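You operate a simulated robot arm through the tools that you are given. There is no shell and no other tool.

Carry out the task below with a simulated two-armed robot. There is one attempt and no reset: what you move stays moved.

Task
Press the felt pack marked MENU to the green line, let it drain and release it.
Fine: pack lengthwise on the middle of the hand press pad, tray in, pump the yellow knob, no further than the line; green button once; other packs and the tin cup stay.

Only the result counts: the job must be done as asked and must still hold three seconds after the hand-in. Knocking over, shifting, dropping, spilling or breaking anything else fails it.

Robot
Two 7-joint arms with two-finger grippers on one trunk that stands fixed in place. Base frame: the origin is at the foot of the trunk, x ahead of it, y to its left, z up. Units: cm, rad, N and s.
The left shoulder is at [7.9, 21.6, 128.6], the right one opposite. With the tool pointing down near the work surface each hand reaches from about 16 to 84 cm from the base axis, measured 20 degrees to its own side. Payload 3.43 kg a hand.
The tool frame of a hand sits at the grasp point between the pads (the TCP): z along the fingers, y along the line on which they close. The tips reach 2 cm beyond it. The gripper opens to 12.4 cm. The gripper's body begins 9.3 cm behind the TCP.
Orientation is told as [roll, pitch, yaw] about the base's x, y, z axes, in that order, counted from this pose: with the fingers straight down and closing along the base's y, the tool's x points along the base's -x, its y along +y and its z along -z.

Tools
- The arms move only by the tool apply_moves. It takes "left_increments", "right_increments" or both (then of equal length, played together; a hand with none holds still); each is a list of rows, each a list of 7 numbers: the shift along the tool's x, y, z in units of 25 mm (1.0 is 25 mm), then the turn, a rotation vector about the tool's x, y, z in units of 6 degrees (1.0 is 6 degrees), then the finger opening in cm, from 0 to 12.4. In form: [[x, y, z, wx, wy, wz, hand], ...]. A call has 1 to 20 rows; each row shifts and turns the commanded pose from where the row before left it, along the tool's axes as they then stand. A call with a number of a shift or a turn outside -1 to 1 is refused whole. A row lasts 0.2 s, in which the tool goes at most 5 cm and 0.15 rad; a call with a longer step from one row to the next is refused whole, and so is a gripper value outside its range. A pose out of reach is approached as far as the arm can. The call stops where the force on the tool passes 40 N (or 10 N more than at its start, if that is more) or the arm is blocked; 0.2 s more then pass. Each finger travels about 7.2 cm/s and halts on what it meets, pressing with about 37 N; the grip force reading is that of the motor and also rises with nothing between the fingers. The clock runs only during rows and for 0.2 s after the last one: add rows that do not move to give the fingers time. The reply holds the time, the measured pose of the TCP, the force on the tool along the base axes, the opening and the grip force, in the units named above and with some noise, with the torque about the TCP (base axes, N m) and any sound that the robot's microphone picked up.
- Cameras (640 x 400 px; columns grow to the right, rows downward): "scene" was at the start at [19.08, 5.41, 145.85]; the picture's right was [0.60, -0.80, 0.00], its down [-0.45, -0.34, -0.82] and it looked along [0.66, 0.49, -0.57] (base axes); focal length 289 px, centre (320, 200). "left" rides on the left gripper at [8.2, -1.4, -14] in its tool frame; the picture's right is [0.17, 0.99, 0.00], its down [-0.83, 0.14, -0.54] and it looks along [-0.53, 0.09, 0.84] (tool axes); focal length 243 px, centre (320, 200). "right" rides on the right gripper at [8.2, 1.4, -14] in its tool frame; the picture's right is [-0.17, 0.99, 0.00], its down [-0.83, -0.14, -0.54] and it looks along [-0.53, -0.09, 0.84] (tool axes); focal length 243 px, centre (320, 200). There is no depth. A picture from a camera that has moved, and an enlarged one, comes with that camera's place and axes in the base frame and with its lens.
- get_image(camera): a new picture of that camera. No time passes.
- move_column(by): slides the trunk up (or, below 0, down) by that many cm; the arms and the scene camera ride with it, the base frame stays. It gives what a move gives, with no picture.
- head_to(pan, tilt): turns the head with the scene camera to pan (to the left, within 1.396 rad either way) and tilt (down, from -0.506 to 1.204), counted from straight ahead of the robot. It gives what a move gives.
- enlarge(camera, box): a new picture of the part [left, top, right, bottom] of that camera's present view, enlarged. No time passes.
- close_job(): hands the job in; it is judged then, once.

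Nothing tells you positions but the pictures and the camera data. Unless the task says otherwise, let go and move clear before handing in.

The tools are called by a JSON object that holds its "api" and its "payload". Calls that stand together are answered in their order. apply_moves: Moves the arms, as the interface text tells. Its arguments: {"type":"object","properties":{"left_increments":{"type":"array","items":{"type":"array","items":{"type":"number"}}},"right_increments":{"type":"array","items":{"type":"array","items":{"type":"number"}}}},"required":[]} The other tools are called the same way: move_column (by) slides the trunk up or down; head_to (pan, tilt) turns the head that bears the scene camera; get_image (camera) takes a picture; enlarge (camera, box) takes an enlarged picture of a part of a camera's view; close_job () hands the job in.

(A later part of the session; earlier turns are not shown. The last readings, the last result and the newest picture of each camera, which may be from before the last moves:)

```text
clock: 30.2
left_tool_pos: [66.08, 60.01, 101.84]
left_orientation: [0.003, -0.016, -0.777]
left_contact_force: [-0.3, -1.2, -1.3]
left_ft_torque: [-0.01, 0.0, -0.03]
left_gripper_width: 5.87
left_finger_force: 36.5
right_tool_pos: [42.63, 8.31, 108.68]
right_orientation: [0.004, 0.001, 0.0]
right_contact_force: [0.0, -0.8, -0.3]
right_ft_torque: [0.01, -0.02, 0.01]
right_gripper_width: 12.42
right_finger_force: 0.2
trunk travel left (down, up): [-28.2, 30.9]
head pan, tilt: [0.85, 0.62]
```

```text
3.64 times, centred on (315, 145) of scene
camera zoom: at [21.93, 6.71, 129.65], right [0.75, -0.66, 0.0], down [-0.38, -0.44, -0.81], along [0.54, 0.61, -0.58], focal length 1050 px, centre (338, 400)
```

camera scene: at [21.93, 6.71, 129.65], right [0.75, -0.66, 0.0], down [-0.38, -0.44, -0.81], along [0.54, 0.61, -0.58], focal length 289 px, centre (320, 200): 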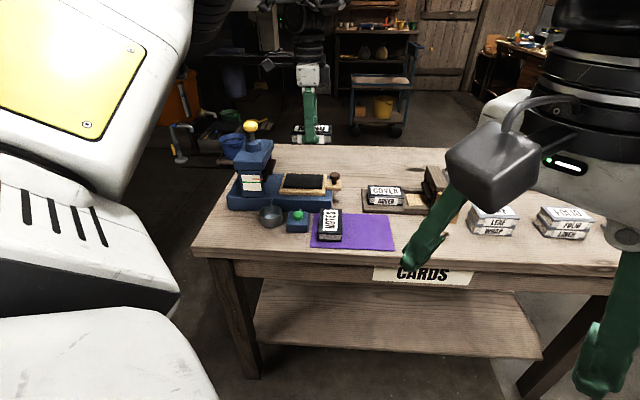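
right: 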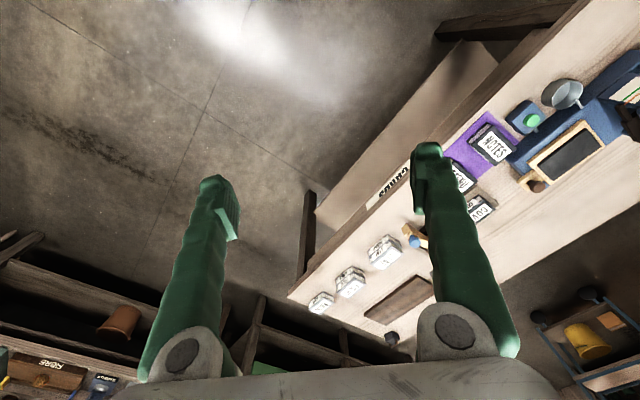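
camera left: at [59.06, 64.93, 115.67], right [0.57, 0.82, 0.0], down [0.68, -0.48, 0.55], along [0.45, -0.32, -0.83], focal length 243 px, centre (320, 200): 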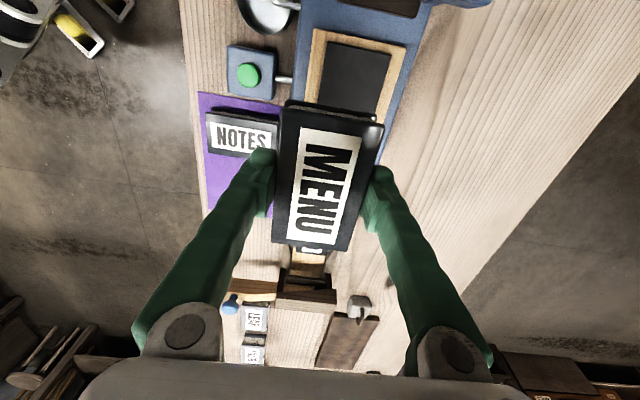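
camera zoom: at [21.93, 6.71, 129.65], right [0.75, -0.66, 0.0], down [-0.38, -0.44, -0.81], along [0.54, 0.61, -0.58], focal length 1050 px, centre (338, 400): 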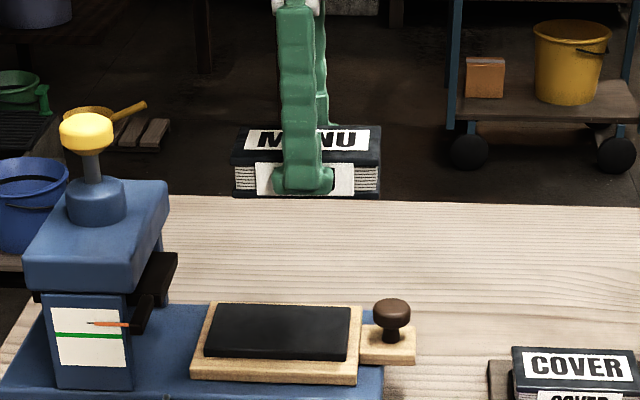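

The pack sits centred in the grip within about 2 mm. The pad centre now comes out at about (65.6, 63.65), z≈85.5. I'll shift over it at height, level the small tilt, and check before lowering.

{"api": "apply_moves", "payload": {"left_increments": [[0.55, 0.457, 0, 0.05, 0.055, 0, 5.0], [0.545, 0.457, 0, 0.057, 0.054, 0, 5.0], [0, 0, 0.6, 0, 0, 0, 5.0], [0, 0, 0.6, 0, 0, 0, 5.0], [0, 0, 0, 0, 0, 0, 5.0]]}}

{"api": "get_image", "payload": {"camera": "scene"}}

{"api": "enlarge", "payload": {"camera": "scene", "box": [230, 90, 370, 220]}}

{"api": "get_image", "payload": {"camera": "left"}}

```text
clock: 31.4
left_tool_pos: [64.61, 63.71, 98.17]
left_orientation: [-0.011, -0.003, -0.775]
left_contact_force: [-0.1, 0.0, -0.7]
left_ft_torque: [0.0, 0.0, -0.01]
left_gripper_width: 5.85
left_finger_force: 36.9
left hand out of reach, approached as far as the arm can: row 1, 2
right_tool_pos: [42.57, 8.21, 108.67]
right_orientation: [0.004, -0.001, 0.0]
right_contact_force: [-0.8, -0.5, 0.9]
right_ft_torque: [0.01, -0.01, 0.03]
right_gripper_width: 12.4
right_finger_force: 0.0
trunk travel left (down, up): [-28.2, 30.9]
head pan, tilt: [0.85, 0.62]
```

```text
taken
camera scene: at [21.94, 6.68, 129.65], right [0.75, -0.66, 0.0], down [-0.38, -0.44, -0.81], along [0.54, 0.61, -0.58], focal length 289 px, centre (320, 200)
```

scene: 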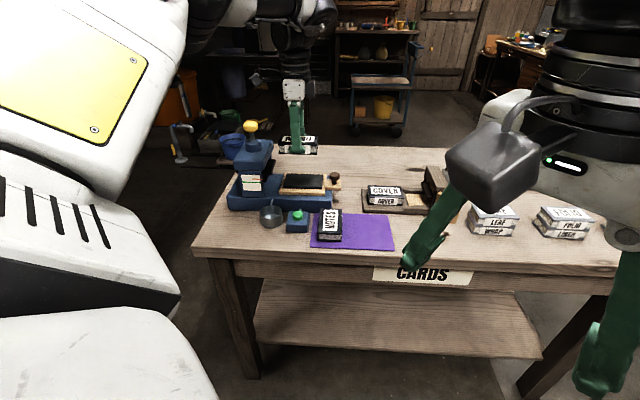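

```text
3.08 times, centred on (300, 155) of scene
camera zoom: at [21.94, 6.68, 129.65], right [0.75, -0.66, 0.0], down [-0.38, -0.44, -0.81], along [0.54, 0.61, -0.58], focal length 889 px, centre (382, 338)
```

zoom: 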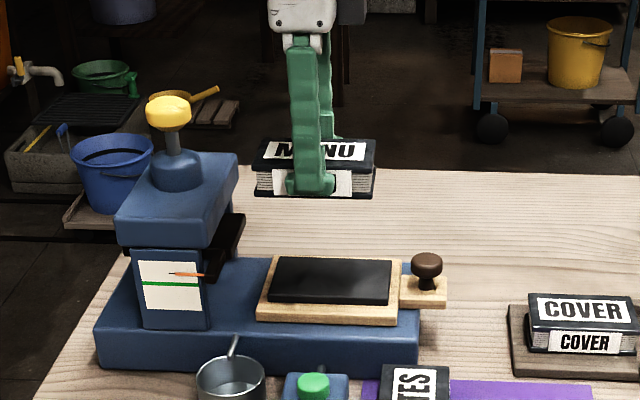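

```text
taken
camera left: at [57.84, 68.56, 112.23], right [0.57, 0.82, -0.01], down [0.69, -0.48, 0.54], along [0.44, -0.32, -0.84], focal length 243 px, centre (320, 200)
```

left: 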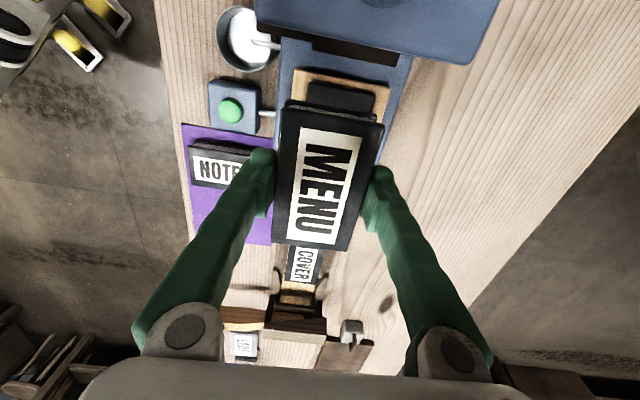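

{"api": "apply_moves", "payload": {"left_increments": [[0, 0, 0.7, 0, 0, 0, 5.0], [-0.12, 0.09, 0.7, 0, 0, 0, 5.0], [-0.12, 0.09, 0.5, 0, 0, 0, 5.0], [-0.12, 0.08, 0.2, -0.055, 0.094, 0, 5.0], [0, 0, 0, 0, 0, 0, 5.0]]}}

{"api": "enlarge", "payload": {"camera": "scene", "box": [230, 90, 370, 220]}}

{"api": "enlarge", "payload": {"camera": "left", "box": [230, 0, 430, 260]}}

```text
clock: 32.6
left_tool_pos: [65.76, 63.34, 93.03]
left_orientation: [-0.005, 0.004, -0.776]
left_contact_force: [1.3, -0.9, -0.4]
left_ft_torque: [0.03, -0.03, 0.01]
left_gripper_width: 5.85
left_finger_force: 37.1
right_tool_pos: [42.6, 8.27, 108.64]
right_orientation: [0.004, 0.0, 0.001]
right_contact_force: [0.5, 0.5, 0.4]
right_ft_torque: [-0.02, 0.01, 0.03]
right_gripper_width: 12.41
right_finger_force: 0.1
trunk travel left (down, up): [-28.2, 30.9]
head pan, tilt: [0.85, 0.62]
```

```text
3.08 times, centred on (300, 155) of scene
camera zoom: at [21.91, 6.72, 129.65], right [0.75, -0.66, 0.0], down [-0.38, -0.44, -0.81], along [0.54, 0.61, -0.58], focal length 889 px, centre (382, 338)
```

zoom: 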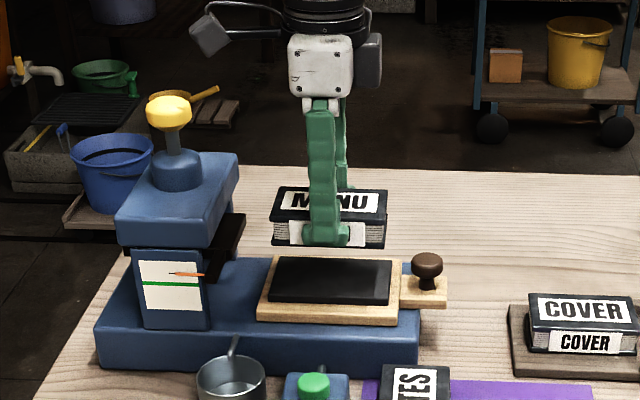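

```text
1.54 times, centred on (330, 130) of left
camera zoom: at [59.01, 68.15, 107.24], right [0.57, 0.82, 0.0], down [0.69, -0.48, 0.53], along [0.44, -0.31, -0.85], focal length 373 px, centre (305, 308)
```

zoom: 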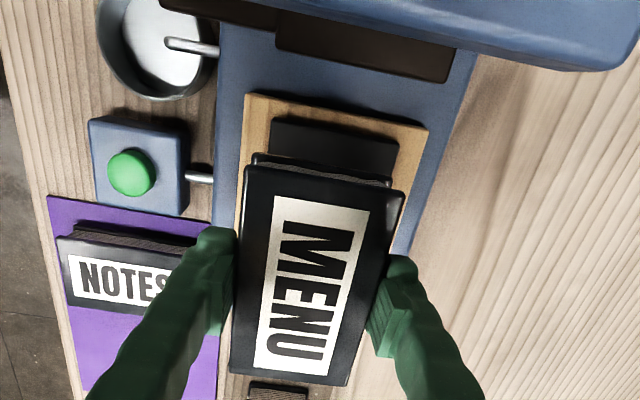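

The pack is above the pad, slightly short toward the back (about 0.5 cm). I'll shift by that amount, go down to about 1 cm above the pad, and recheck.

{"api": "apply_moves", "payload": {"left_increments": [[0.04, 0.11, 0.4, 0, 0, 0, 5.0], [0.04, 0.11, 0.4, 0, 0, 0, 5.0], [0, 0, 0.4, 0, 0, 0, 5.0], [0, 0, 0.3, 0, 0, 0, 5.0], [0, 0, 0, 0, 0, 0, 5.0]]}}

{"api": "enlarge", "payload": {"camera": "scene", "box": [230, 90, 370, 220]}}

{"api": "enlarge", "payload": {"camera": "left", "box": [230, 0, 430, 260]}}

```text
clock: 33.8
left_tool_pos: [65.78, 63.98, 89.35]
left_orientation: [-0.005, 0.005, -0.774]
left_contact_force: [-0.8, 0.4, -2.2]
left_ft_torque: [-0.02, 0.0, 0.02]
left_gripper_width: 5.86
left_finger_force: 36.7
right_tool_pos: [42.59, 8.27, 108.68]
right_orientation: [0.003, 0.0, -0.001]
right_contact_force: [-0.1, 0.0, -0.2]
right_ft_torque: [-0.01, 0.02, -0.02]
right_gripper_width: 12.44
right_finger_force: 0.0
trunk travel left (down, up): [-28.2, 30.9]
head pan, tilt: [0.85, 0.62]
```

```text
3.08 times, centred on (300, 155) of scene
camera zoom: at [21.92, 6.7, 129.65], right [0.75, -0.66, 0.0], down [-0.38, -0.44, -0.81], along [0.54, 0.61, -0.58], focal length 889 px, centre (382, 338)
```

zoom: 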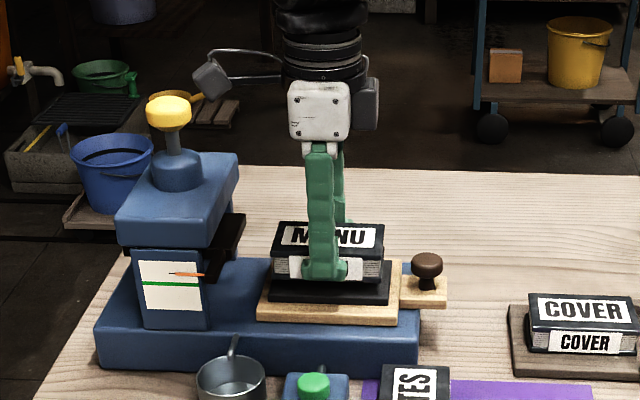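

```text
1.54 times, centred on (330, 130) of left
camera zoom: at [59.14, 68.69, 103.43], right [0.57, 0.82, 0.0], down [0.69, -0.48, 0.53], along [0.44, -0.31, -0.85], focal length 373 px, centre (305, 308)
```

zoom: 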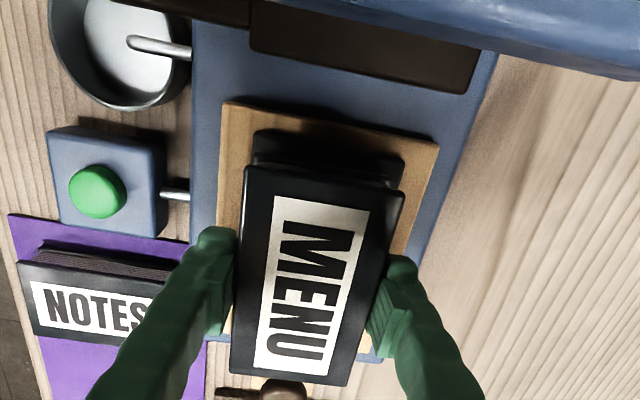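

{"api": "enlarge", "payload": {"camera": "left", "box": [285, 55, 405, 135]}}

{"api": "enlarge", "payload": {"camera": "scene", "box": [265, 155, 345, 205]}}

```text
5.00 times, centred on (345, 95) of left
camera zoom: at [59.14, 68.69, 103.43], right [0.57, 0.82, 0.0], down [0.69, -0.48, 0.53], along [0.44, -0.31, -0.85], focal length 1213 px, centre (195, 725)
```

zoom: 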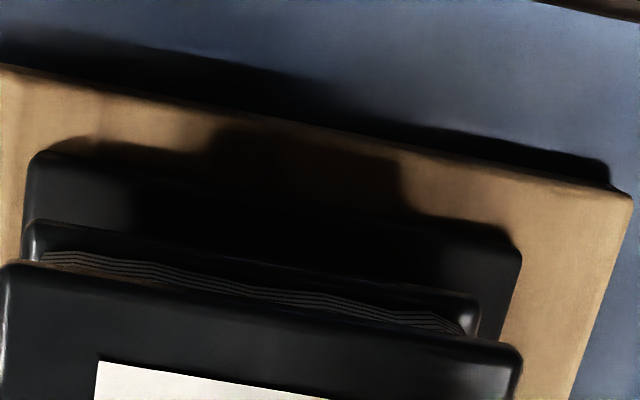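

```text
8.00 times, centred on (305, 180) of scene
camera zoom: at [21.92, 6.7, 129.65], right [0.75, -0.66, 0.0], down [-0.38, -0.44, -0.81], along [0.54, 0.61, -0.58], focal length 2310 px, centre (440, 360)
```

zoom: 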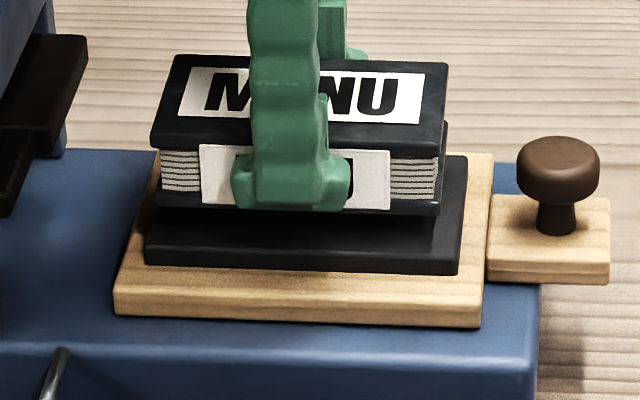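

The remaining offset is about 0.37 cm toward the back, and lengthwise it is already centred. I'll correct that and lower gently, watching the force for contact.

{"api": "apply_moves", "payload": {"left_increments": [[-0.01, 0.148, 0, 0, 0, 0, 5.0], [0, 0, 0.15, 0, 0, 0, 5.0], [0, 0, 0.15, 0, 0, 0, 5.0], [0, 0, 0.1, 0, 0, 0, 5.0], [0, 0, 0, 0, 0, 0, 5.0]]}}

{"api": "enlarge", "payload": {"camera": "scene", "box": [265, 155, 345, 205]}}

{"api": "enlarge", "payload": {"camera": "left", "box": [285, 55, 405, 135]}}

{"api": "enlarge", "payload": {"camera": "scene", "box": [230, 90, 340, 180]}}

```text
clock: 35.0
left_tool_pos: [66.08, 64.04, 88.48]
left_orientation: [-0.004, 0.005, -0.775]
left_contact_force: [0.3, -0.2, -0.5]
left_ft_torque: [0.05, -0.01, -0.01]
left_gripper_width: 5.86
left_finger_force: 36.3
right_tool_pos: [42.54, 8.18, 108.65]
right_orientation: [0.004, 0.0, 0.001]
right_contact_force: [-0.7, 0.1, 0.5]
right_ft_torque: [0.01, -0.01, 0.0]
right_gripper_width: 12.4
right_finger_force: 0.0
trunk travel left (down, up): [-28.2, 30.9]
head pan, tilt: [0.85, 0.62]
```

```text
8.00 times, centred on (305, 180) of scene
camera zoom: at [21.93, 6.71, 129.65], right [0.75, -0.66, 0.0], down [-0.38, -0.44, -0.81], along [0.54, 0.61, -0.58], focal length 2310 px, centre (440, 360)
```

zoom: 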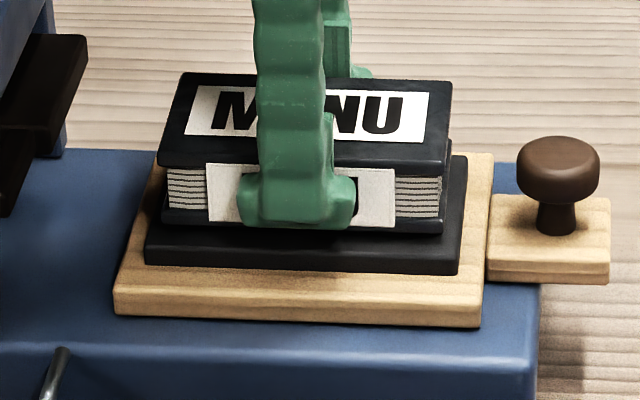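

```text
5.00 times, centred on (345, 95) of left
camera zoom: at [59.46, 68.83, 102.5], right [0.57, 0.82, 0.0], down [0.69, -0.48, 0.53], along [0.44, -0.31, -0.85], focal length 1213 px, centre (195, 725)
```

zoom: 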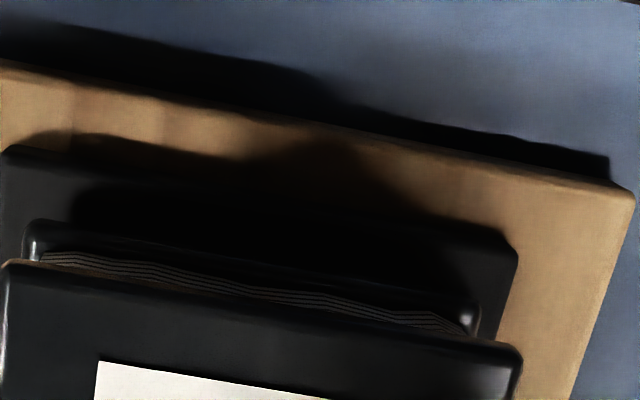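

```text
4.44 times, centred on (285, 135) of scene
camera zoom: at [21.93, 6.71, 129.65], right [0.75, -0.66, 0.0], down [-0.38, -0.44, -0.81], along [0.54, 0.61, -0.58], focal length 1284 px, centre (476, 489)
```

zoom: 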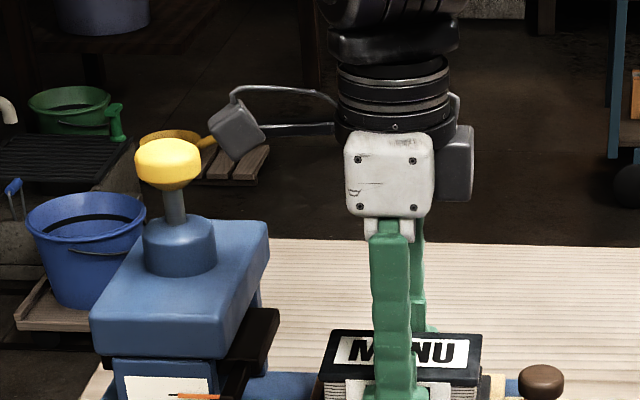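

Centred in both directions within about 1.5 mm, and the wrist camera is clear of the yellow knob. I'll lower the last bit in small steps until contact.

{"api": "apply_moves", "payload": {"left_increments": [[0.03, 0, 0.08, 0, 0, 0, 5.0], [0, 0, 0.08, 0, 0, 0, 5.0], [0, 0, 0.06, 0, 0, 0, 5.0]]}}

{"api": "enlarge", "payload": {"camera": "scene", "box": [265, 155, 345, 205]}}

```text
clock: 35.8
left_tool_pos: [66.01, 64.07, 87.86]
left_orientation: [-0.004, 0.005, -0.774]
left_contact_force: [0.0, 0.1, 2.9]
left_ft_torque: [-0.09, -0.27, 0.01]
left_gripper_width: 5.87
left_finger_force: 37.1
right_tool_pos: [42.4, 8.26, 108.72]
right_orientation: [0.005, -0.001, -0.001]
right_contact_force: [0.5, 0.8, 0.2]
right_ft_torque: [0.0, 0.0, 0.0]
right_gripper_width: 12.4
right_finger_force: 0.0
trunk travel left (down, up): [-28.2, 30.9]
head pan, tilt: [0.85, 0.62]
```

```text
8.00 times, centred on (305, 180) of scene
camera zoom: at [21.88, 6.68, 129.66], right [0.75, -0.66, 0.0], down [-0.38, -0.44, -0.81], along [0.54, 0.61, -0.58], focal length 2310 px, centre (440, 360)
```

zoom: 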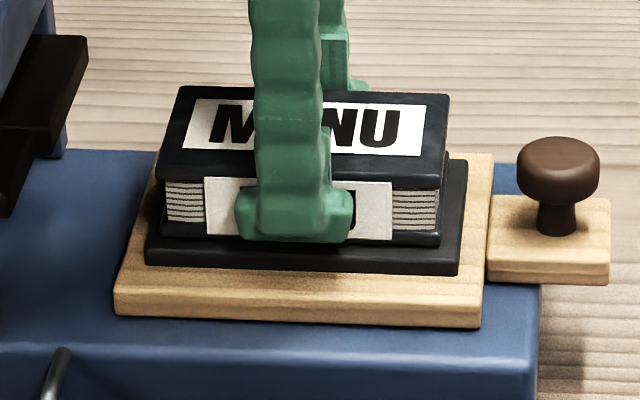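

Contact has begun (about 3 N). I'll settle it a hair lower and release by opening slowly.

{"api": "apply_moves", "payload": {"left_increments": [[0, 0, 0.03, 0, 0, 0, 5.0], [0, 0, 0, 0, 0, 0, 5.8], [0, 0, 0, 0, 0, 0, 6.0], [0, 0, 0, 0, 0, 0, 6.3], [0, 0, 0, 0, 0, 0, 6.8], [0, 0, 0, 0, 0, 0, 7.4], [0, 0, 0, 0, 0, 0, 8.0], [0, 0, 0, 0, 0, 0, 8.0]]}}

{"api": "enlarge", "payload": {"camera": "scene", "box": [265, 155, 345, 205]}}

{"api": "enlarge", "payload": {"camera": "left", "box": [220, 50, 430, 260]}}

```text
clock: 37.6
left_tool_pos: [66.07, 64.18, 87.73]
left_orientation: [-0.005, 0.005, -0.775]
left_contact_force: [0.3, -0.6, 0.0]
left_ft_torque: [0.01, 0.03, -0.02]
left_gripper_width: 7.98
left_finger_force: 0.0
right_tool_pos: [42.59, 8.22, 108.75]
right_orientation: [0.003, 0.0, 0.0]
right_contact_force: [-0.1, -0.3, -0.2]
right_ft_torque: [0.05, 0.01, 0.0]
right_gripper_width: 12.38
right_finger_force: 0.0
trunk travel left (down, up): [-28.2, 30.9]
head pan, tilt: [0.85, 0.62]
```

```text
8.00 times, centred on (305, 180) of scene
camera zoom: at [21.92, 6.7, 129.65], right [0.75, -0.66, 0.0], down [-0.38, -0.44, -0.81], along [0.54, 0.61, -0.58], focal length 2310 px, centre (440, 360)
```

zoom: 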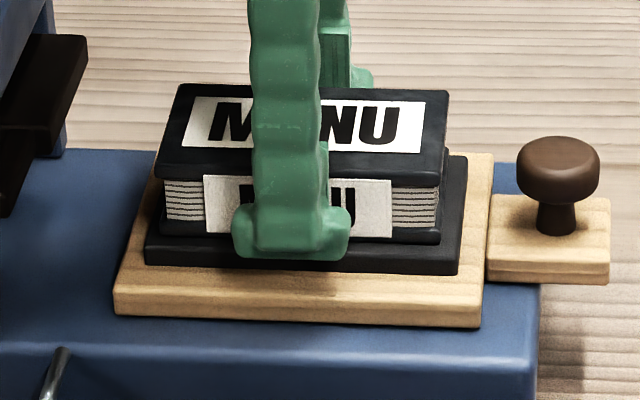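

```text
1.90 times, centred on (325, 155) of left
camera zoom: at [59.4, 68.91, 101.81], right [0.57, 0.82, 0.0], down [0.69, -0.48, 0.53], along [0.44, -0.31, -0.85], focal length 462 px, centre (310, 286)
```

zoom: 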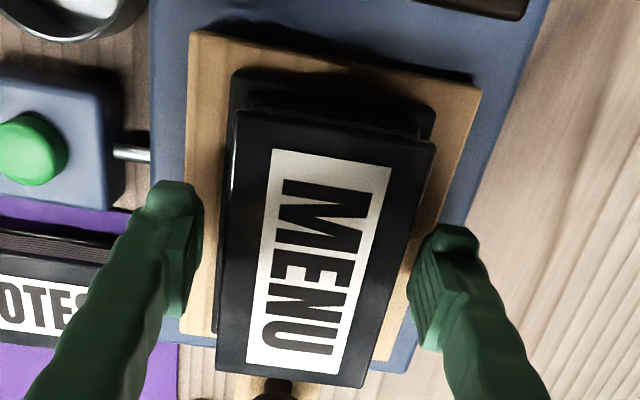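

The MENU pack lies flat and lengthwise on the pad. I'll rise straight up, back away toward the robot, and look at the placement from above.

{"api": "apply_moves", "payload": {"left_increments": [[0, 0, -0.6, 0, 0, 0, 8.0], [0, 0, -0.8, 0, 0, 0, 8.0], [0, 0, -0.8, 0, 0, 0, 8.0], [-0.17, -0.86, -0.6, 0, 0, 0, 8.0], [-0.17, -0.86, -0.6, 0, 0, 0, 8.0], [-0.17, -0.86, -0.6, 0, 0, 0, 8.0], [-0.17, -0.86, -0.6, 0, 0, 0, 8.0], [-0.17, -0.86, -0.6, 0, 0, 0, 8.0], [0, 0, 0, 0, 0, 0, 8.0]]}}

{"api": "get_image", "payload": {"camera": "left"}}

{"api": "enlarge", "payload": {"camera": "scene", "box": [225, 110, 355, 230]}}

```text
clock: 39.6
left_tool_pos: [60.24, 55.15, 100.66]
left_orientation: [-0.005, 0.006, -0.776]
left_contact_force: [-0.1, -0.1, 0.3]
left_ft_torque: [0.0, 0.0, 0.01]
left_gripper_width: 8.01
left_finger_force: 0.0
right_tool_pos: [42.63, 8.37, 108.6]
right_orientation: [0.004, -0.001, 0.0]
right_contact_force: [-0.1, -0.3, -1.1]
right_ft_torque: [-0.03, -0.02, 0.02]
right_gripper_width: 12.41
right_finger_force: 0.2
trunk travel left (down, up): [-28.2, 30.9]
head pan, tilt: [0.85, 0.62]
```

```text
taken
camera left: at [53.57, 59.8, 114.65], right [0.57, 0.82, 0.0], down [0.7, -0.48, 0.53], along [0.44, -0.31, -0.85], focal length 243 px, centre (320, 200)
```

left: 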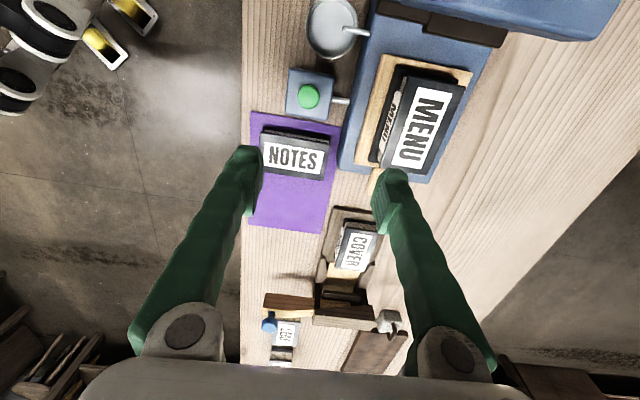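

```text
3.33 times, centred on (290, 170) of scene
camera zoom: at [21.96, 6.74, 129.64], right [0.75, -0.66, 0.0], down [-0.38, -0.44, -0.81], along [0.54, 0.61, -0.58], focal length 963 px, centre (420, 300)
```

zoom: 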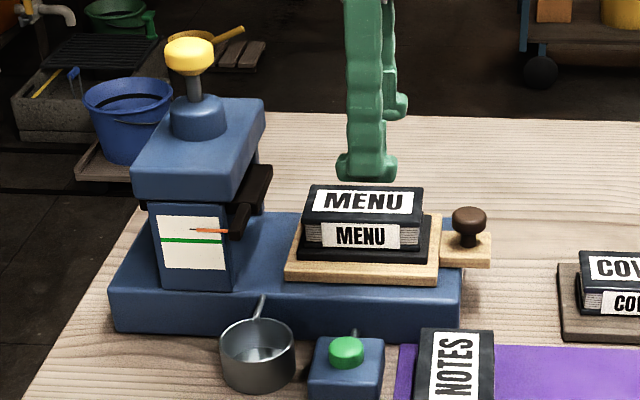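

The placement looks centred. Next I'll turn the wrist back to yaw ≈ +45°, so the camera faces the robot, and close the fingers so I can push the tray by its brown knob.

{"api": "apply_moves", "payload": {"left_increments": [[0, 0, 0, 0, 0, -1, 6], [0, 0, 0, 0, 0, -1, 4], [0, 0, 0, 0, 0, -1, 2], [0, 0, 0, 0, 0, -1, 0], [0, 0, 0, 0, 0, -1, 0], [0, 0, 0, 0, 0, -1, 0], [0, 0, 0, 0, 0, -1, 0], [0, 0, 0, 0, 0, -1, 0], [0, 0, 0, 0, 0, -1, 0], [0, 0, 0, 0, 0, -1, 0], [0, 0, 0, 0, 0, -1, 0], [0, 0, 0, 0, 0, -1, 0], [0, 0, 0, 0, 0, -1, 0], [0, 0, 0, 0, 0, -1, 0], [0, 0, 0, 0, 0, -1, 0], [0, 0, 0, 0, 0, 0, 0]]}}

{"api": "enlarge", "payload": {"camera": "scene", "box": [265, 155, 345, 205]}}

{"api": "get_image", "payload": {"camera": "left"}}

```text
clock: 43.0
left_tool_pos: [60.23, 54.92, 100.77]
left_orientation: [0.006, 0.004, 0.795]
left_contact_force: [0.8, 0.1, 0.3]
left_ft_torque: [0.0, -0.03, 0.03]
left_gripper_width: 0.01
left_finger_force: 33.9
right_tool_pos: [42.62, 8.24, 108.6]
right_orientation: [0.003, 0.0, 0.0]
right_contact_force: [0.1, -0.1, 0.2]
right_ft_torque: [0.01, -0.01, -0.01]
right_gripper_width: 12.41
right_finger_force: 0.0
trunk travel left (down, up): [-28.2, 30.9]
head pan, tilt: [0.85, 0.62]
```

```text
8.00 times, centred on (305, 180) of scene
camera zoom: at [21.92, 6.7, 129.65], right [0.75, -0.66, 0.0], down [-0.38, -0.44, -0.81], along [0.54, 0.61, -0.58], focal length 2310 px, centre (440, 360)
```

zoom: 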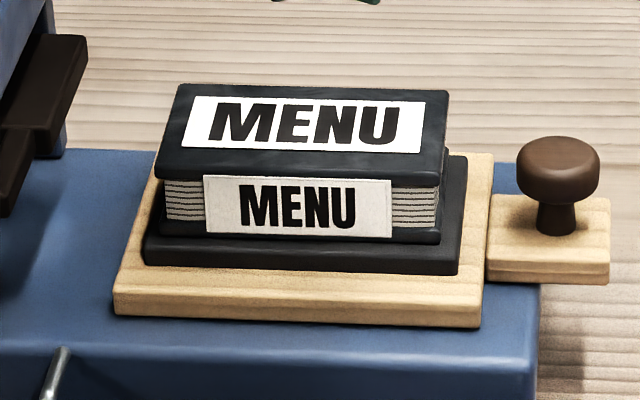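

```text
taken
camera left: at [55.56, 48.12, 114.85], right [-0.82, 0.57, 0.01], down [0.49, 0.69, 0.54], along [0.3, 0.44, -0.84], focal length 243 px, centre (320, 200)
```

left: 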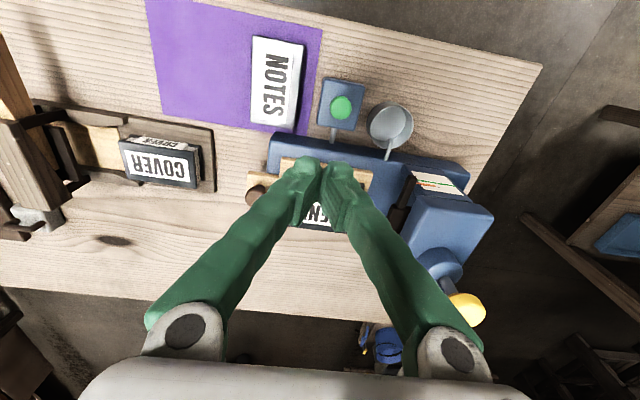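

{"api": "enlarge", "payload": {"camera": "left", "box": [225, 150, 305, 210]}}

{"api": "enlarge", "payload": {"camera": "scene", "box": [320, 160, 360, 200]}}

```text
6.67 times, centred on (265, 180) of left
camera zoom: at [55.56, 48.12, 114.85], right [-0.82, 0.57, 0.01], down [0.49, 0.69, 0.54], along [0.3, 0.44, -0.84], focal length 1618 px, centre (687, 333)
```

zoom: 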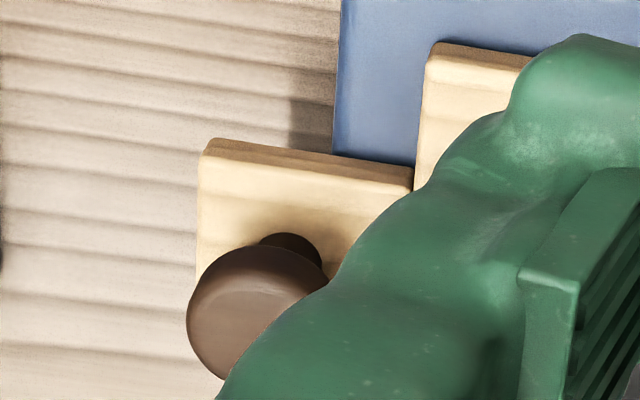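

```text
10.00 times, centred on (340, 180) of scene
camera zoom: at [21.92, 6.7, 129.65], right [0.75, -0.66, 0.0], down [-0.38, -0.44, -0.81], along [0.54, 0.61, -0.58], focal length 2888 px, centre (120, 400)
```

zoom: 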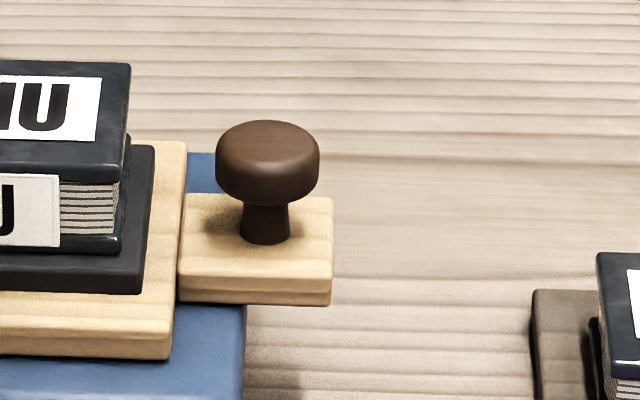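

The brown tray knob is at (72.4, 57.6), with its cap at z 86–87.8. I'll approach the pushing start point on its outer side at a safe height.

{"api": "apply_moves", "payload": {"left_increments": [[0, 0, 0.88, 0, 0, 0, 0], [0, 0, 0.88, 0, 0, 0, 0], [0, 0, 0.88, 0, 0, 0, 0], [0, 0, 0.8, 0, 0, 0, 0], [-0.834, -0.84, 0, 0, 0, 0, 0], [-0.834, -0.84, 0, 0, 0, 0, 0], [-0.834, -0.84, 0, 0, 0, 0, 0], [-0.834, -0.84, 0, 0, 0, 0, 0]]}}

```text
clock: 44.8
left_tool_pos: [69.98, 54.89, 91.93]
left_orientation: [0.006, 0.006, 0.794]
left_contact_force: [0.0, -0.7, -0.2]
left_ft_torque: [-0.03, -0.01, -0.03]
left_gripper_width: 0.0
left_finger_force: 34.5
left hand out of reach, approached as far as the arm can: row 8
right_tool_pos: [42.56, 8.27, 108.68]
right_orientation: [0.002, 0.001, -0.001]
right_contact_force: [0.7, 0.1, -0.4]
right_ft_torque: [-0.02, -0.03, -0.01]
right_gripper_width: 12.39
right_finger_force: 0.0
trunk travel left (down, up): [-28.2, 30.9]
head pan, tilt: [0.85, 0.62]
```

I'm at the edge of reach with a vertical tool, so I'll tilt the fingertips outward by 12° (about the tray's axis, so the pushing face stays square) and go on to the start point.

{"api": "apply_moves", "payload": {"left_increments": [[0, 0, 0, 0, -1, 0, 0], [0, 0, 0, 0, -1, 0, 0], [-0.71, -0.705, 0.15, 0, 0, 0, 0], [-0.71, -0.705, 0.15, 0, 0, 0, 0], [0, 0, 0, 0, 0, 0, 0]]}}

{"api": "get_image", "payload": {"camera": "left"}}

{"api": "enlarge", "payload": {"camera": "scene", "box": [260, 110, 400, 220]}}

```text
clock: 46.0
left_tool_pos: [74.97, 55.25, 92.14]
left_orientation: [0.006, -0.203, 0.793]
left_contact_force: [-0.4, -0.1, -0.4]
left_ft_torque: [0.01, 0.0, -0.02]
left_gripper_width: 0.02
left_finger_force: 34.4
right_tool_pos: [42.49, 8.18, 108.69]
right_orientation: [0.003, 0.0, 0.0]
right_contact_force: [0.1, -0.1, 0.1]
right_ft_torque: [0.0, -0.01, -0.01]
right_gripper_width: 12.39
right_finger_force: 0.1
trunk travel left (down, up): [-28.2, 30.9]
head pan, tilt: [0.85, 0.62]
```

```text
taken
camera left: at [68.34, 46.41, 104.24], right [-0.82, 0.57, -0.03], down [0.4, 0.6, 0.7], along [0.42, 0.56, -0.72], focal length 243 px, centre (320, 200)
```

left: 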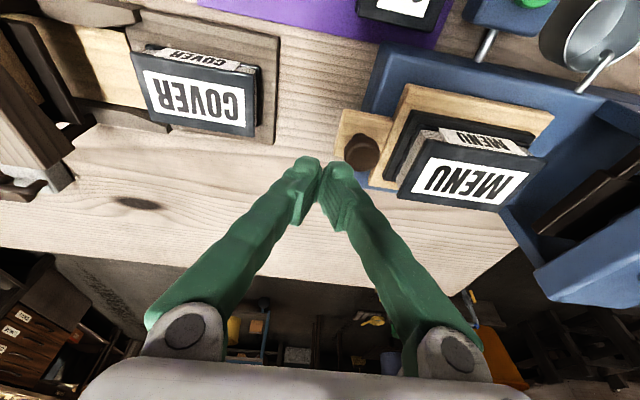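

```text
3.64 times, centred on (330, 165) of scene
camera zoom: at [21.86, 6.69, 129.66], right [0.75, -0.66, 0.0], down [-0.38, -0.44, -0.81], along [0.54, 0.61, -0.58], focal length 1050 px, centre (284, 327)
```

zoom: 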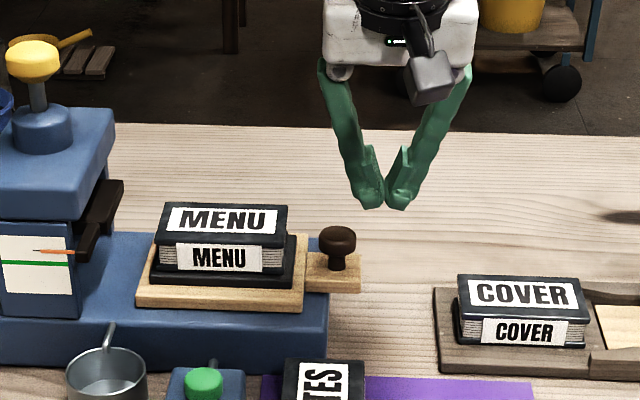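

The fingertips are slightly splayed when closed, so I'll check how thick they look next to the knob before lowering.

{"api": "enlarge", "payload": {"camera": "scene", "box": [330, 120, 390, 190]}}

{"api": "enlarge", "payload": {"camera": "left", "box": [270, 90, 420, 210]}}

```text
5.71 times, centred on (360, 155) of scene
camera zoom: at [21.86, 6.69, 129.66], right [0.75, -0.66, 0.0], down [-0.38, -0.44, -0.81], along [0.54, 0.61, -0.58], focal length 1650 px, centre (91, 457)
```

zoom: 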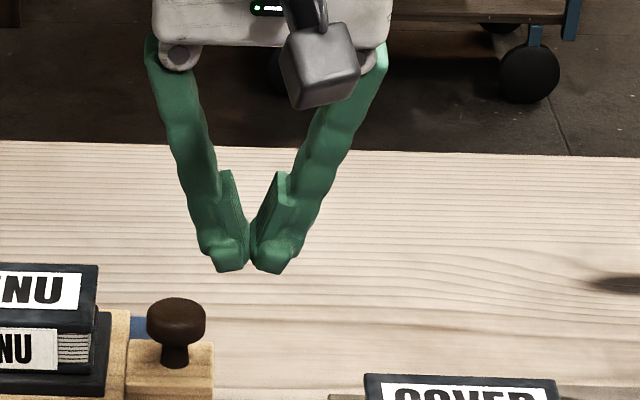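

```text
3.33 times, centred on (345, 150) of left
camera zoom: at [68.34, 46.41, 104.24], right [-0.82, 0.57, -0.03], down [0.4, 0.6, 0.7], along [0.42, 0.56, -0.72], focal length 809 px, centre (237, 367)
```

zoom: 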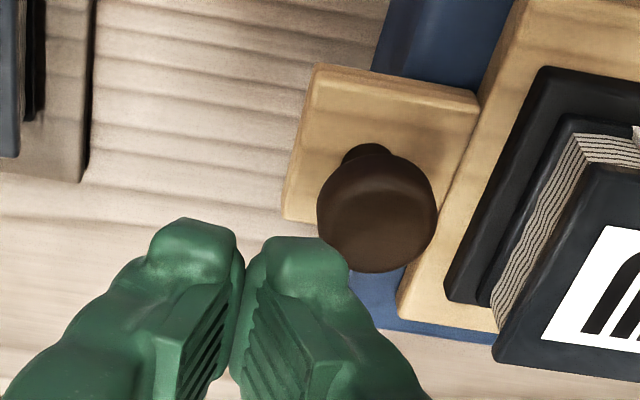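

The closed fingers are about 2.5 cm from centre to outer face, so I need more clearance. I'll move another 1.7 cm outward, then lower beside the knob.

{"api": "apply_moves", "payload": {"left_increments": [[0, -0.35, 0, 0, 0, 0, 0], [0, -0.35, 0, 0, 0, 0, 0], [0.133, 0, 0.645, 0, 0, 0, 0], [0.133, 0, 0.645, 0, 0, 0, 0], [0.133, 0, 0.645, 0, 0, 0, 0], [0, 0, 0, 0, 0, 0, 0]]}}

{"api": "enlarge", "payload": {"camera": "scene", "box": [320, 130, 390, 200]}}

{"api": "enlarge", "payload": {"camera": "left", "box": [270, 90, 420, 210]}}

```text
clock: 47.4
left_tool_pos: [75.53, 53.84, 86.99]
left_orientation: [0.004, -0.203, 0.793]
left_contact_force: [0.4, 0.6, -0.8]
left_ft_torque: [-0.01, 0.0, -0.02]
left_gripper_width: 0.0
left_finger_force: 34.5
left hand out of reach, approached as far as the arm can: row 2
right_tool_pos: [42.59, 8.31, 108.68]
right_orientation: [0.005, 0.0, 0.0]
right_contact_force: [0.1, -0.1, 0.3]
right_ft_torque: [0.0, -0.02, -0.01]
right_gripper_width: 12.4
right_finger_force: 0.0
trunk travel left (down, up): [-28.2, 30.9]
head pan, tilt: [0.85, 0.62]
```

```text
5.71 times, centred on (355, 165) of scene
camera zoom: at [21.91, 6.7, 129.65], right [0.75, -0.66, 0.0], down [-0.38, -0.44, -0.81], along [0.54, 0.61, -0.58], focal length 1650 px, centre (120, 400)
```

zoom: 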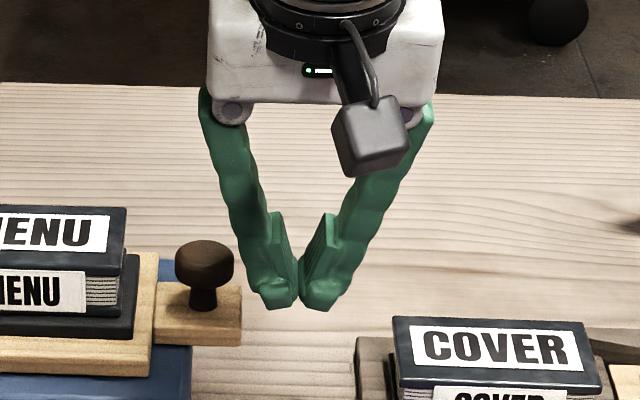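

```text
3.33 times, centred on (345, 150) of left
camera zoom: at [68.95, 45.22, 99.13], right [-0.82, 0.57, -0.03], down [0.4, 0.6, 0.7], along [0.42, 0.56, -0.72], focal length 809 px, centre (237, 367)
```

zoom: 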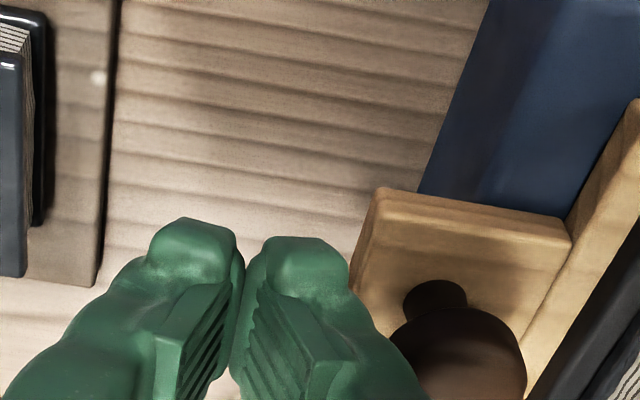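

The fingers sit beside the knob, just above the handle block. I'll push the tray inward along its axis in small steps and check for motion.

{"api": "apply_moves", "payload": {"left_increments": [[-0.05, 0.3, 0.01, 0, 0, 0, 0], [-0.05, 0.3, 0.01, 0, 0, 0, 0], [0, 0.3, 0, 0, 0, 0, 0], [0, 0.3, 0, 0, 0, 0, 0], [0, 0.3, 0, 0, 0, 0, 0]]}}

{"api": "enlarge", "payload": {"camera": "scene", "box": [240, 110, 390, 230]}}

{"api": "get_image", "payload": {"camera": "left"}}

```text
clock: 48.6
left_tool_pos: [73.1, 56.76, 86.97]
left_orientation: [0.006, -0.205, 0.796]
left_contact_force: [0.7, -0.4, 0.2]
left_ft_torque: [0.04, 0.02, 0.03]
left_gripper_width: 0.0
left_finger_force: 34.7
right_tool_pos: [42.61, 8.22, 108.62]
right_orientation: [0.005, -0.001, -0.001]
right_contact_force: [0.2, 0.4, 0.1]
right_ft_torque: [-0.03, 0.0, 0.03]
right_gripper_width: 12.4
right_finger_force: 0.1
trunk travel left (down, up): [-28.2, 30.9]
head pan, tilt: [0.85, 0.62]
```

```text
3.33 times, centred on (315, 170) of scene
camera zoom: at [21.91, 6.71, 129.65], right [0.75, -0.66, 0.0], down [-0.38, -0.44, -0.81], along [0.54, 0.61, -0.58], focal length 963 px, centre (337, 300)
```

zoom: 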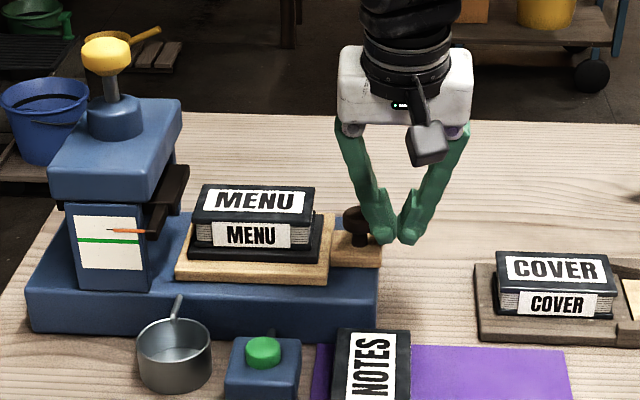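

```text
taken
camera left: at [66.48, 48.08, 99.07], right [-0.82, 0.58, -0.03], down [0.4, 0.6, 0.7], along [0.42, 0.56, -0.72], focal length 243 px, centre (320, 200)
```

left: 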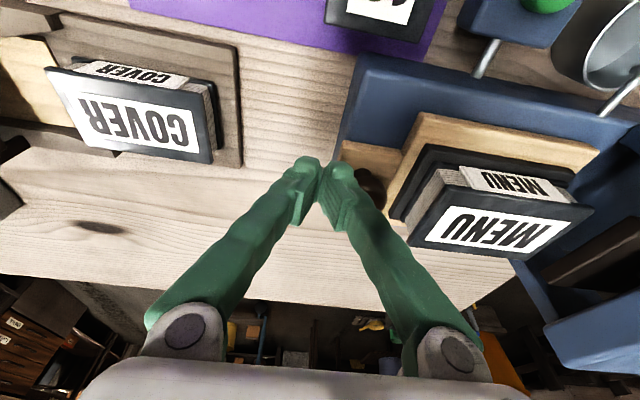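

The tray slides easily with the pack riding along (about 2.4 cm so far). I'll keep pushing at the same speed.

{"api": "apply_moves", "payload": {"left_increments": [[0, 0.3, 0, 0, 0, 0, 0], [0, 0.3, 0, 0, 0, 0, 0], [0, 0.3, 0, 0, 0, 0, 0], [0, 0.3, 0, 0, 0, 0, 0], [0, 0.3, 0, 0, 0, 0, 0], [0, 0.3, 0, 0, 0, 0, 0], [0, 0.3, 0, 0, 0, 0, 0], [0, 0.3, 0, 0, 0, 0, 0], [0, 0.3, 0, 0, 0, 0, 0]]}}

{"api": "enlarge", "payload": {"camera": "scene", "box": [220, 100, 370, 230]}}

{"api": "get_image", "payload": {"camera": "left"}}

```text
clock: 50.6
left_tool_pos: [68.28, 61.48, 86.95]
left_orientation: [0.005, -0.203, 0.794]
left_contact_force: [0.9, 0.9, -0.5]
left_ft_torque: [-0.01, -0.04, 0.0]
left_gripper_width: 0.01
left_finger_force: 34.6
right_tool_pos: [42.51, 8.31, 108.66]
right_orientation: [0.003, 0.001, -0.001]
right_contact_force: [-0.6, 0.6, -0.6]
right_ft_torque: [0.0, 0.02, 0.03]
right_gripper_width: 12.4
right_finger_force: 0.0
trunk travel left (down, up): [-28.2, 30.9]
head pan, tilt: [0.85, 0.62]
```

```text
3.08 times, centred on (295, 165) of scene
camera zoom: at [21.9, 6.72, 129.65], right [0.75, -0.66, 0.0], down [-0.38, -0.44, -0.81], along [0.54, 0.61, -0.58], focal length 889 px, centre (397, 308)
```

zoom: 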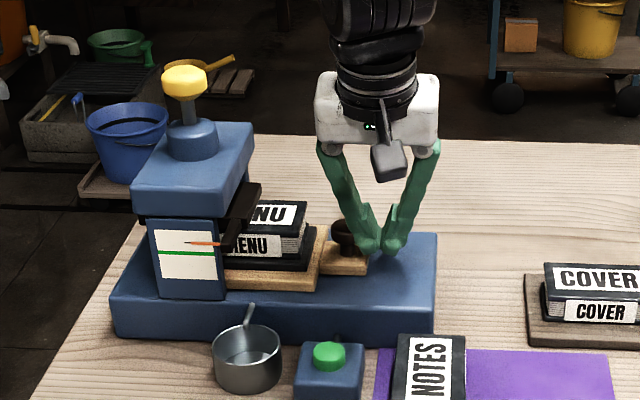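

```text
taken
camera left: at [61.67, 52.81, 99.04], right [-0.82, 0.57, -0.03], down [0.4, 0.6, 0.7], along [0.42, 0.56, -0.72], focal length 243 px, centre (320, 200)
```

left: 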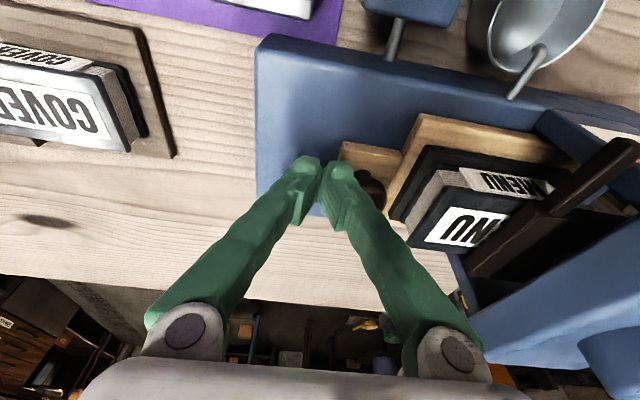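

{"api": "apply_moves", "payload": {"left_increments": [[0, 0.2, 0, 0, 0, 0, 0], [0, 0.2, 0, 0, 0, 0, 0], [0, 0.2, 0, 0, 0, 0, 0], [0, 0.2, 0, 0, 0, 0, 0], [0, 0.2, 0, 0, 0, 0, 0], [0, 0.2, 0, 0, 0, 0, 0]]}}

{"api": "enlarge", "payload": {"camera": "scene", "box": [220, 100, 370, 230]}}

{"api": "get_image", "payload": {"camera": "left"}}

```text
clock: 52.0
left_tool_pos: [66.16, 63.47, 87.12]
left_orientation: [0.005, -0.204, 0.795]
left_contact_force: [0.2, 0.1, 0.8]
left_ft_torque: [0.02, 0.0, -0.02]
left_gripper_width: 0.01
left_finger_force: 34.4
right_tool_pos: [42.5, 8.27, 108.64]
right_orientation: [0.004, 0.001, 0.0]
right_contact_force: [0.9, -0.2, -0.4]
right_ft_torque: [0.0, 0.01, -0.02]
right_gripper_width: 12.42
right_finger_force: 0.0
trunk travel left (down, up): [-28.2, 30.9]
head pan, tilt: [0.85, 0.62]
```

```text
3.08 times, centred on (295, 165) of scene
camera zoom: at [21.9, 6.71, 129.65], right [0.75, -0.66, 0.0], down [-0.38, -0.44, -0.81], along [0.54, 0.61, -0.58], focal length 889 px, centre (397, 308)
```

zoom: 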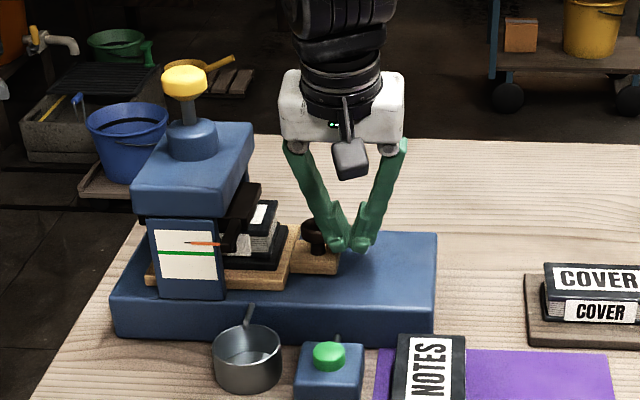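

```text
taken
camera left: at [59.6, 54.8, 99.16], right [-0.82, 0.57, -0.03], down [0.4, 0.6, 0.7], along [0.42, 0.56, -0.72], focal length 243 px, centre (320, 200)
```

left: 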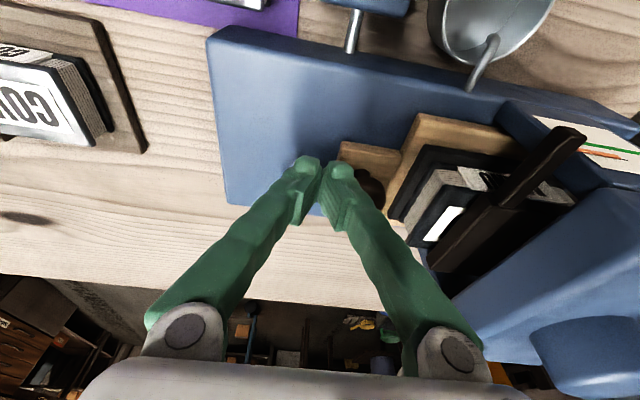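

The pack is going under the platen without contact. Only about 1 cm should be left, so I'll use finer steps to find the stop.

{"api": "apply_moves", "payload": {"left_increments": [[0, 0.12, 0, 0, 0, 0, 0], [0, 0.12, 0, 0, 0, 0, 0], [0, 0.12, 0, 0, 0, 0, 0], [0, 0.12, 0, 0, 0, 0, 0]]}}

{"api": "enlarge", "payload": {"camera": "scene", "box": [230, 140, 330, 220]}}

```text
clock: 53.0
left_tool_pos: [65.23, 64.45, 87.13]
left_orientation: [0.006, -0.204, 0.795]
left_contact_force: [0.0, -1.0, -0.2]
left_ft_torque: [0.01, -0.03, 0.03]
left_gripper_width: 0.0
left_finger_force: 34.7
right_tool_pos: [42.61, 8.15, 108.75]
right_orientation: [0.003, 0.0, 0.001]
right_contact_force: [-0.4, 1.0, 0.1]
right_ft_torque: [0.0, -0.01, -0.03]
right_gripper_width: 12.38
right_finger_force: 0.0
trunk travel left (down, up): [-28.2, 30.9]
head pan, tilt: [0.85, 0.62]
```

```text
5.00 times, centred on (280, 180) of scene
camera zoom: at [21.91, 6.71, 129.65], right [0.75, -0.66, 0.0], down [-0.38, -0.44, -0.81], along [0.54, 0.61, -0.58], focal length 1444 px, centre (520, 300)
```

zoom: 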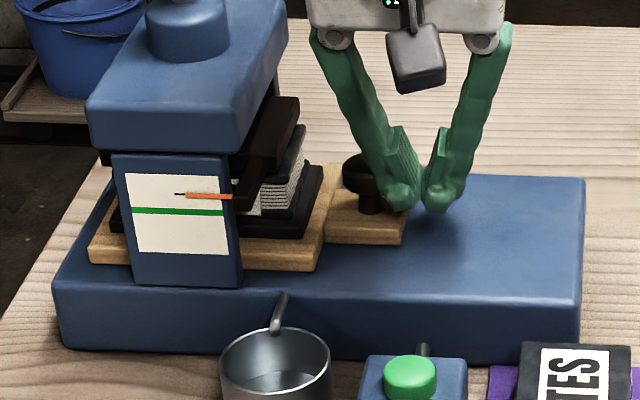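

{"api": "apply_moves", "payload": {"left_increments": [[0, 0.06, 0, 0, 0, 0, 0], [0, 0.06, 0, 0, 0, 0, 0], [0, 0.06, 0, 0, 0, 0, 0]]}}

{"api": "enlarge", "payload": {"camera": "scene", "box": [230, 140, 330, 220]}}

```text
clock: 53.8
left_tool_pos: [64.87, 64.7, 87.22]
left_orientation: [0.005, -0.203, 0.794]
left_contact_force: [1.9, -1.0, 0.2]
left_ft_torque: [-0.01, -0.02, 0.01]
left_gripper_width: 0.01
left_finger_force: 34.1
right_tool_pos: [42.52, 8.24, 108.73]
right_orientation: [0.004, 0.0, -0.001]
right_contact_force: [0.8, 1.1, 1.5]
right_ft_torque: [0.0, 0.05, 0.02]
right_gripper_width: 12.41
right_finger_force: 0.0
trunk travel left (down, up): [-28.2, 30.9]
head pan, tilt: [0.85, 0.62]
```

```text
5.00 times, centred on (280, 180) of scene
camera zoom: at [21.92, 6.7, 129.65], right [0.75, -0.66, 0.0], down [-0.38, -0.44, -0.81], along [0.54, 0.61, -0.58], focal length 1444 px, centre (520, 300)
```

zoom: 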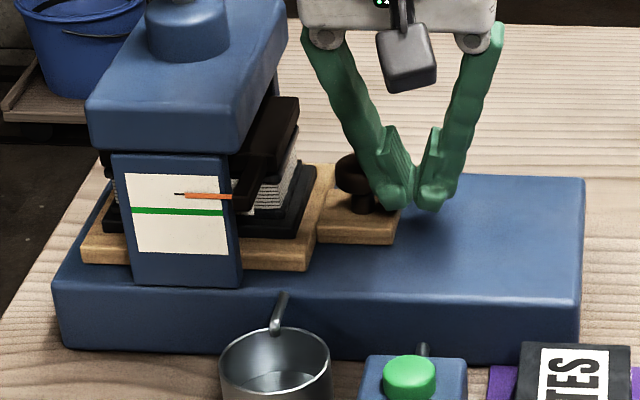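

{"api": "apply_moves", "payload": {"left_increments": [[0, 0.05, 0, 0, 0, 0, 0], [0, 0.05, 0, 0, 0, 0, 0]]}}

{"api": "enlarge", "payload": {"camera": "scene", "box": [230, 140, 330, 220]}}

{"api": "get_image", "payload": {"camera": "left"}}

```text
clock: 54.4
left_tool_pos: [64.94, 64.69, 87.19]
left_orientation: [0.006, -0.205, 0.793]
left_contact_force: [7.2, -4.9, 2.0]
left_ft_torque: [0.05, 0.02, -0.04]
left_gripper_width: 0.0
left_finger_force: 34.0
right_tool_pos: [42.55, 8.18, 108.63]
right_orientation: [0.003, 0.0, 0.0]
right_contact_force: [0.6, 0.2, 0.1]
right_ft_torque: [-0.02, 0.01, 0.06]
right_gripper_width: 12.41
right_finger_force: 0.1
trunk travel left (down, up): [-28.2, 30.9]
head pan, tilt: [0.85, 0.62]
```

```text
5.00 times, centred on (280, 180) of scene
camera zoom: at [21.97, 6.62, 129.65], right [0.75, -0.66, 0.0], down [-0.38, -0.44, -0.81], along [0.54, 0.61, -0.58], focal length 1444 px, centre (520, 300)
```

zoom: 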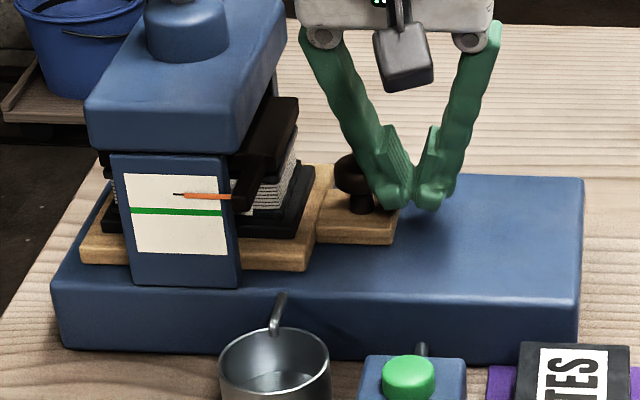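

```text
taken
camera left: at [58.28, 55.98, 99.21], right [-0.82, 0.58, -0.03], down [0.4, 0.6, 0.7], along [0.42, 0.56, -0.72], focal length 243 px, centre (320, 200)
```

left: 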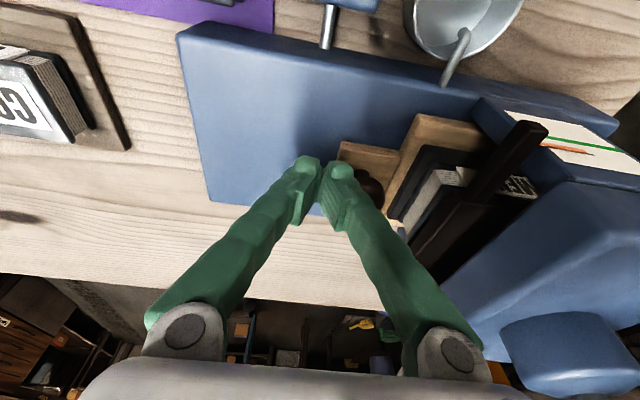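

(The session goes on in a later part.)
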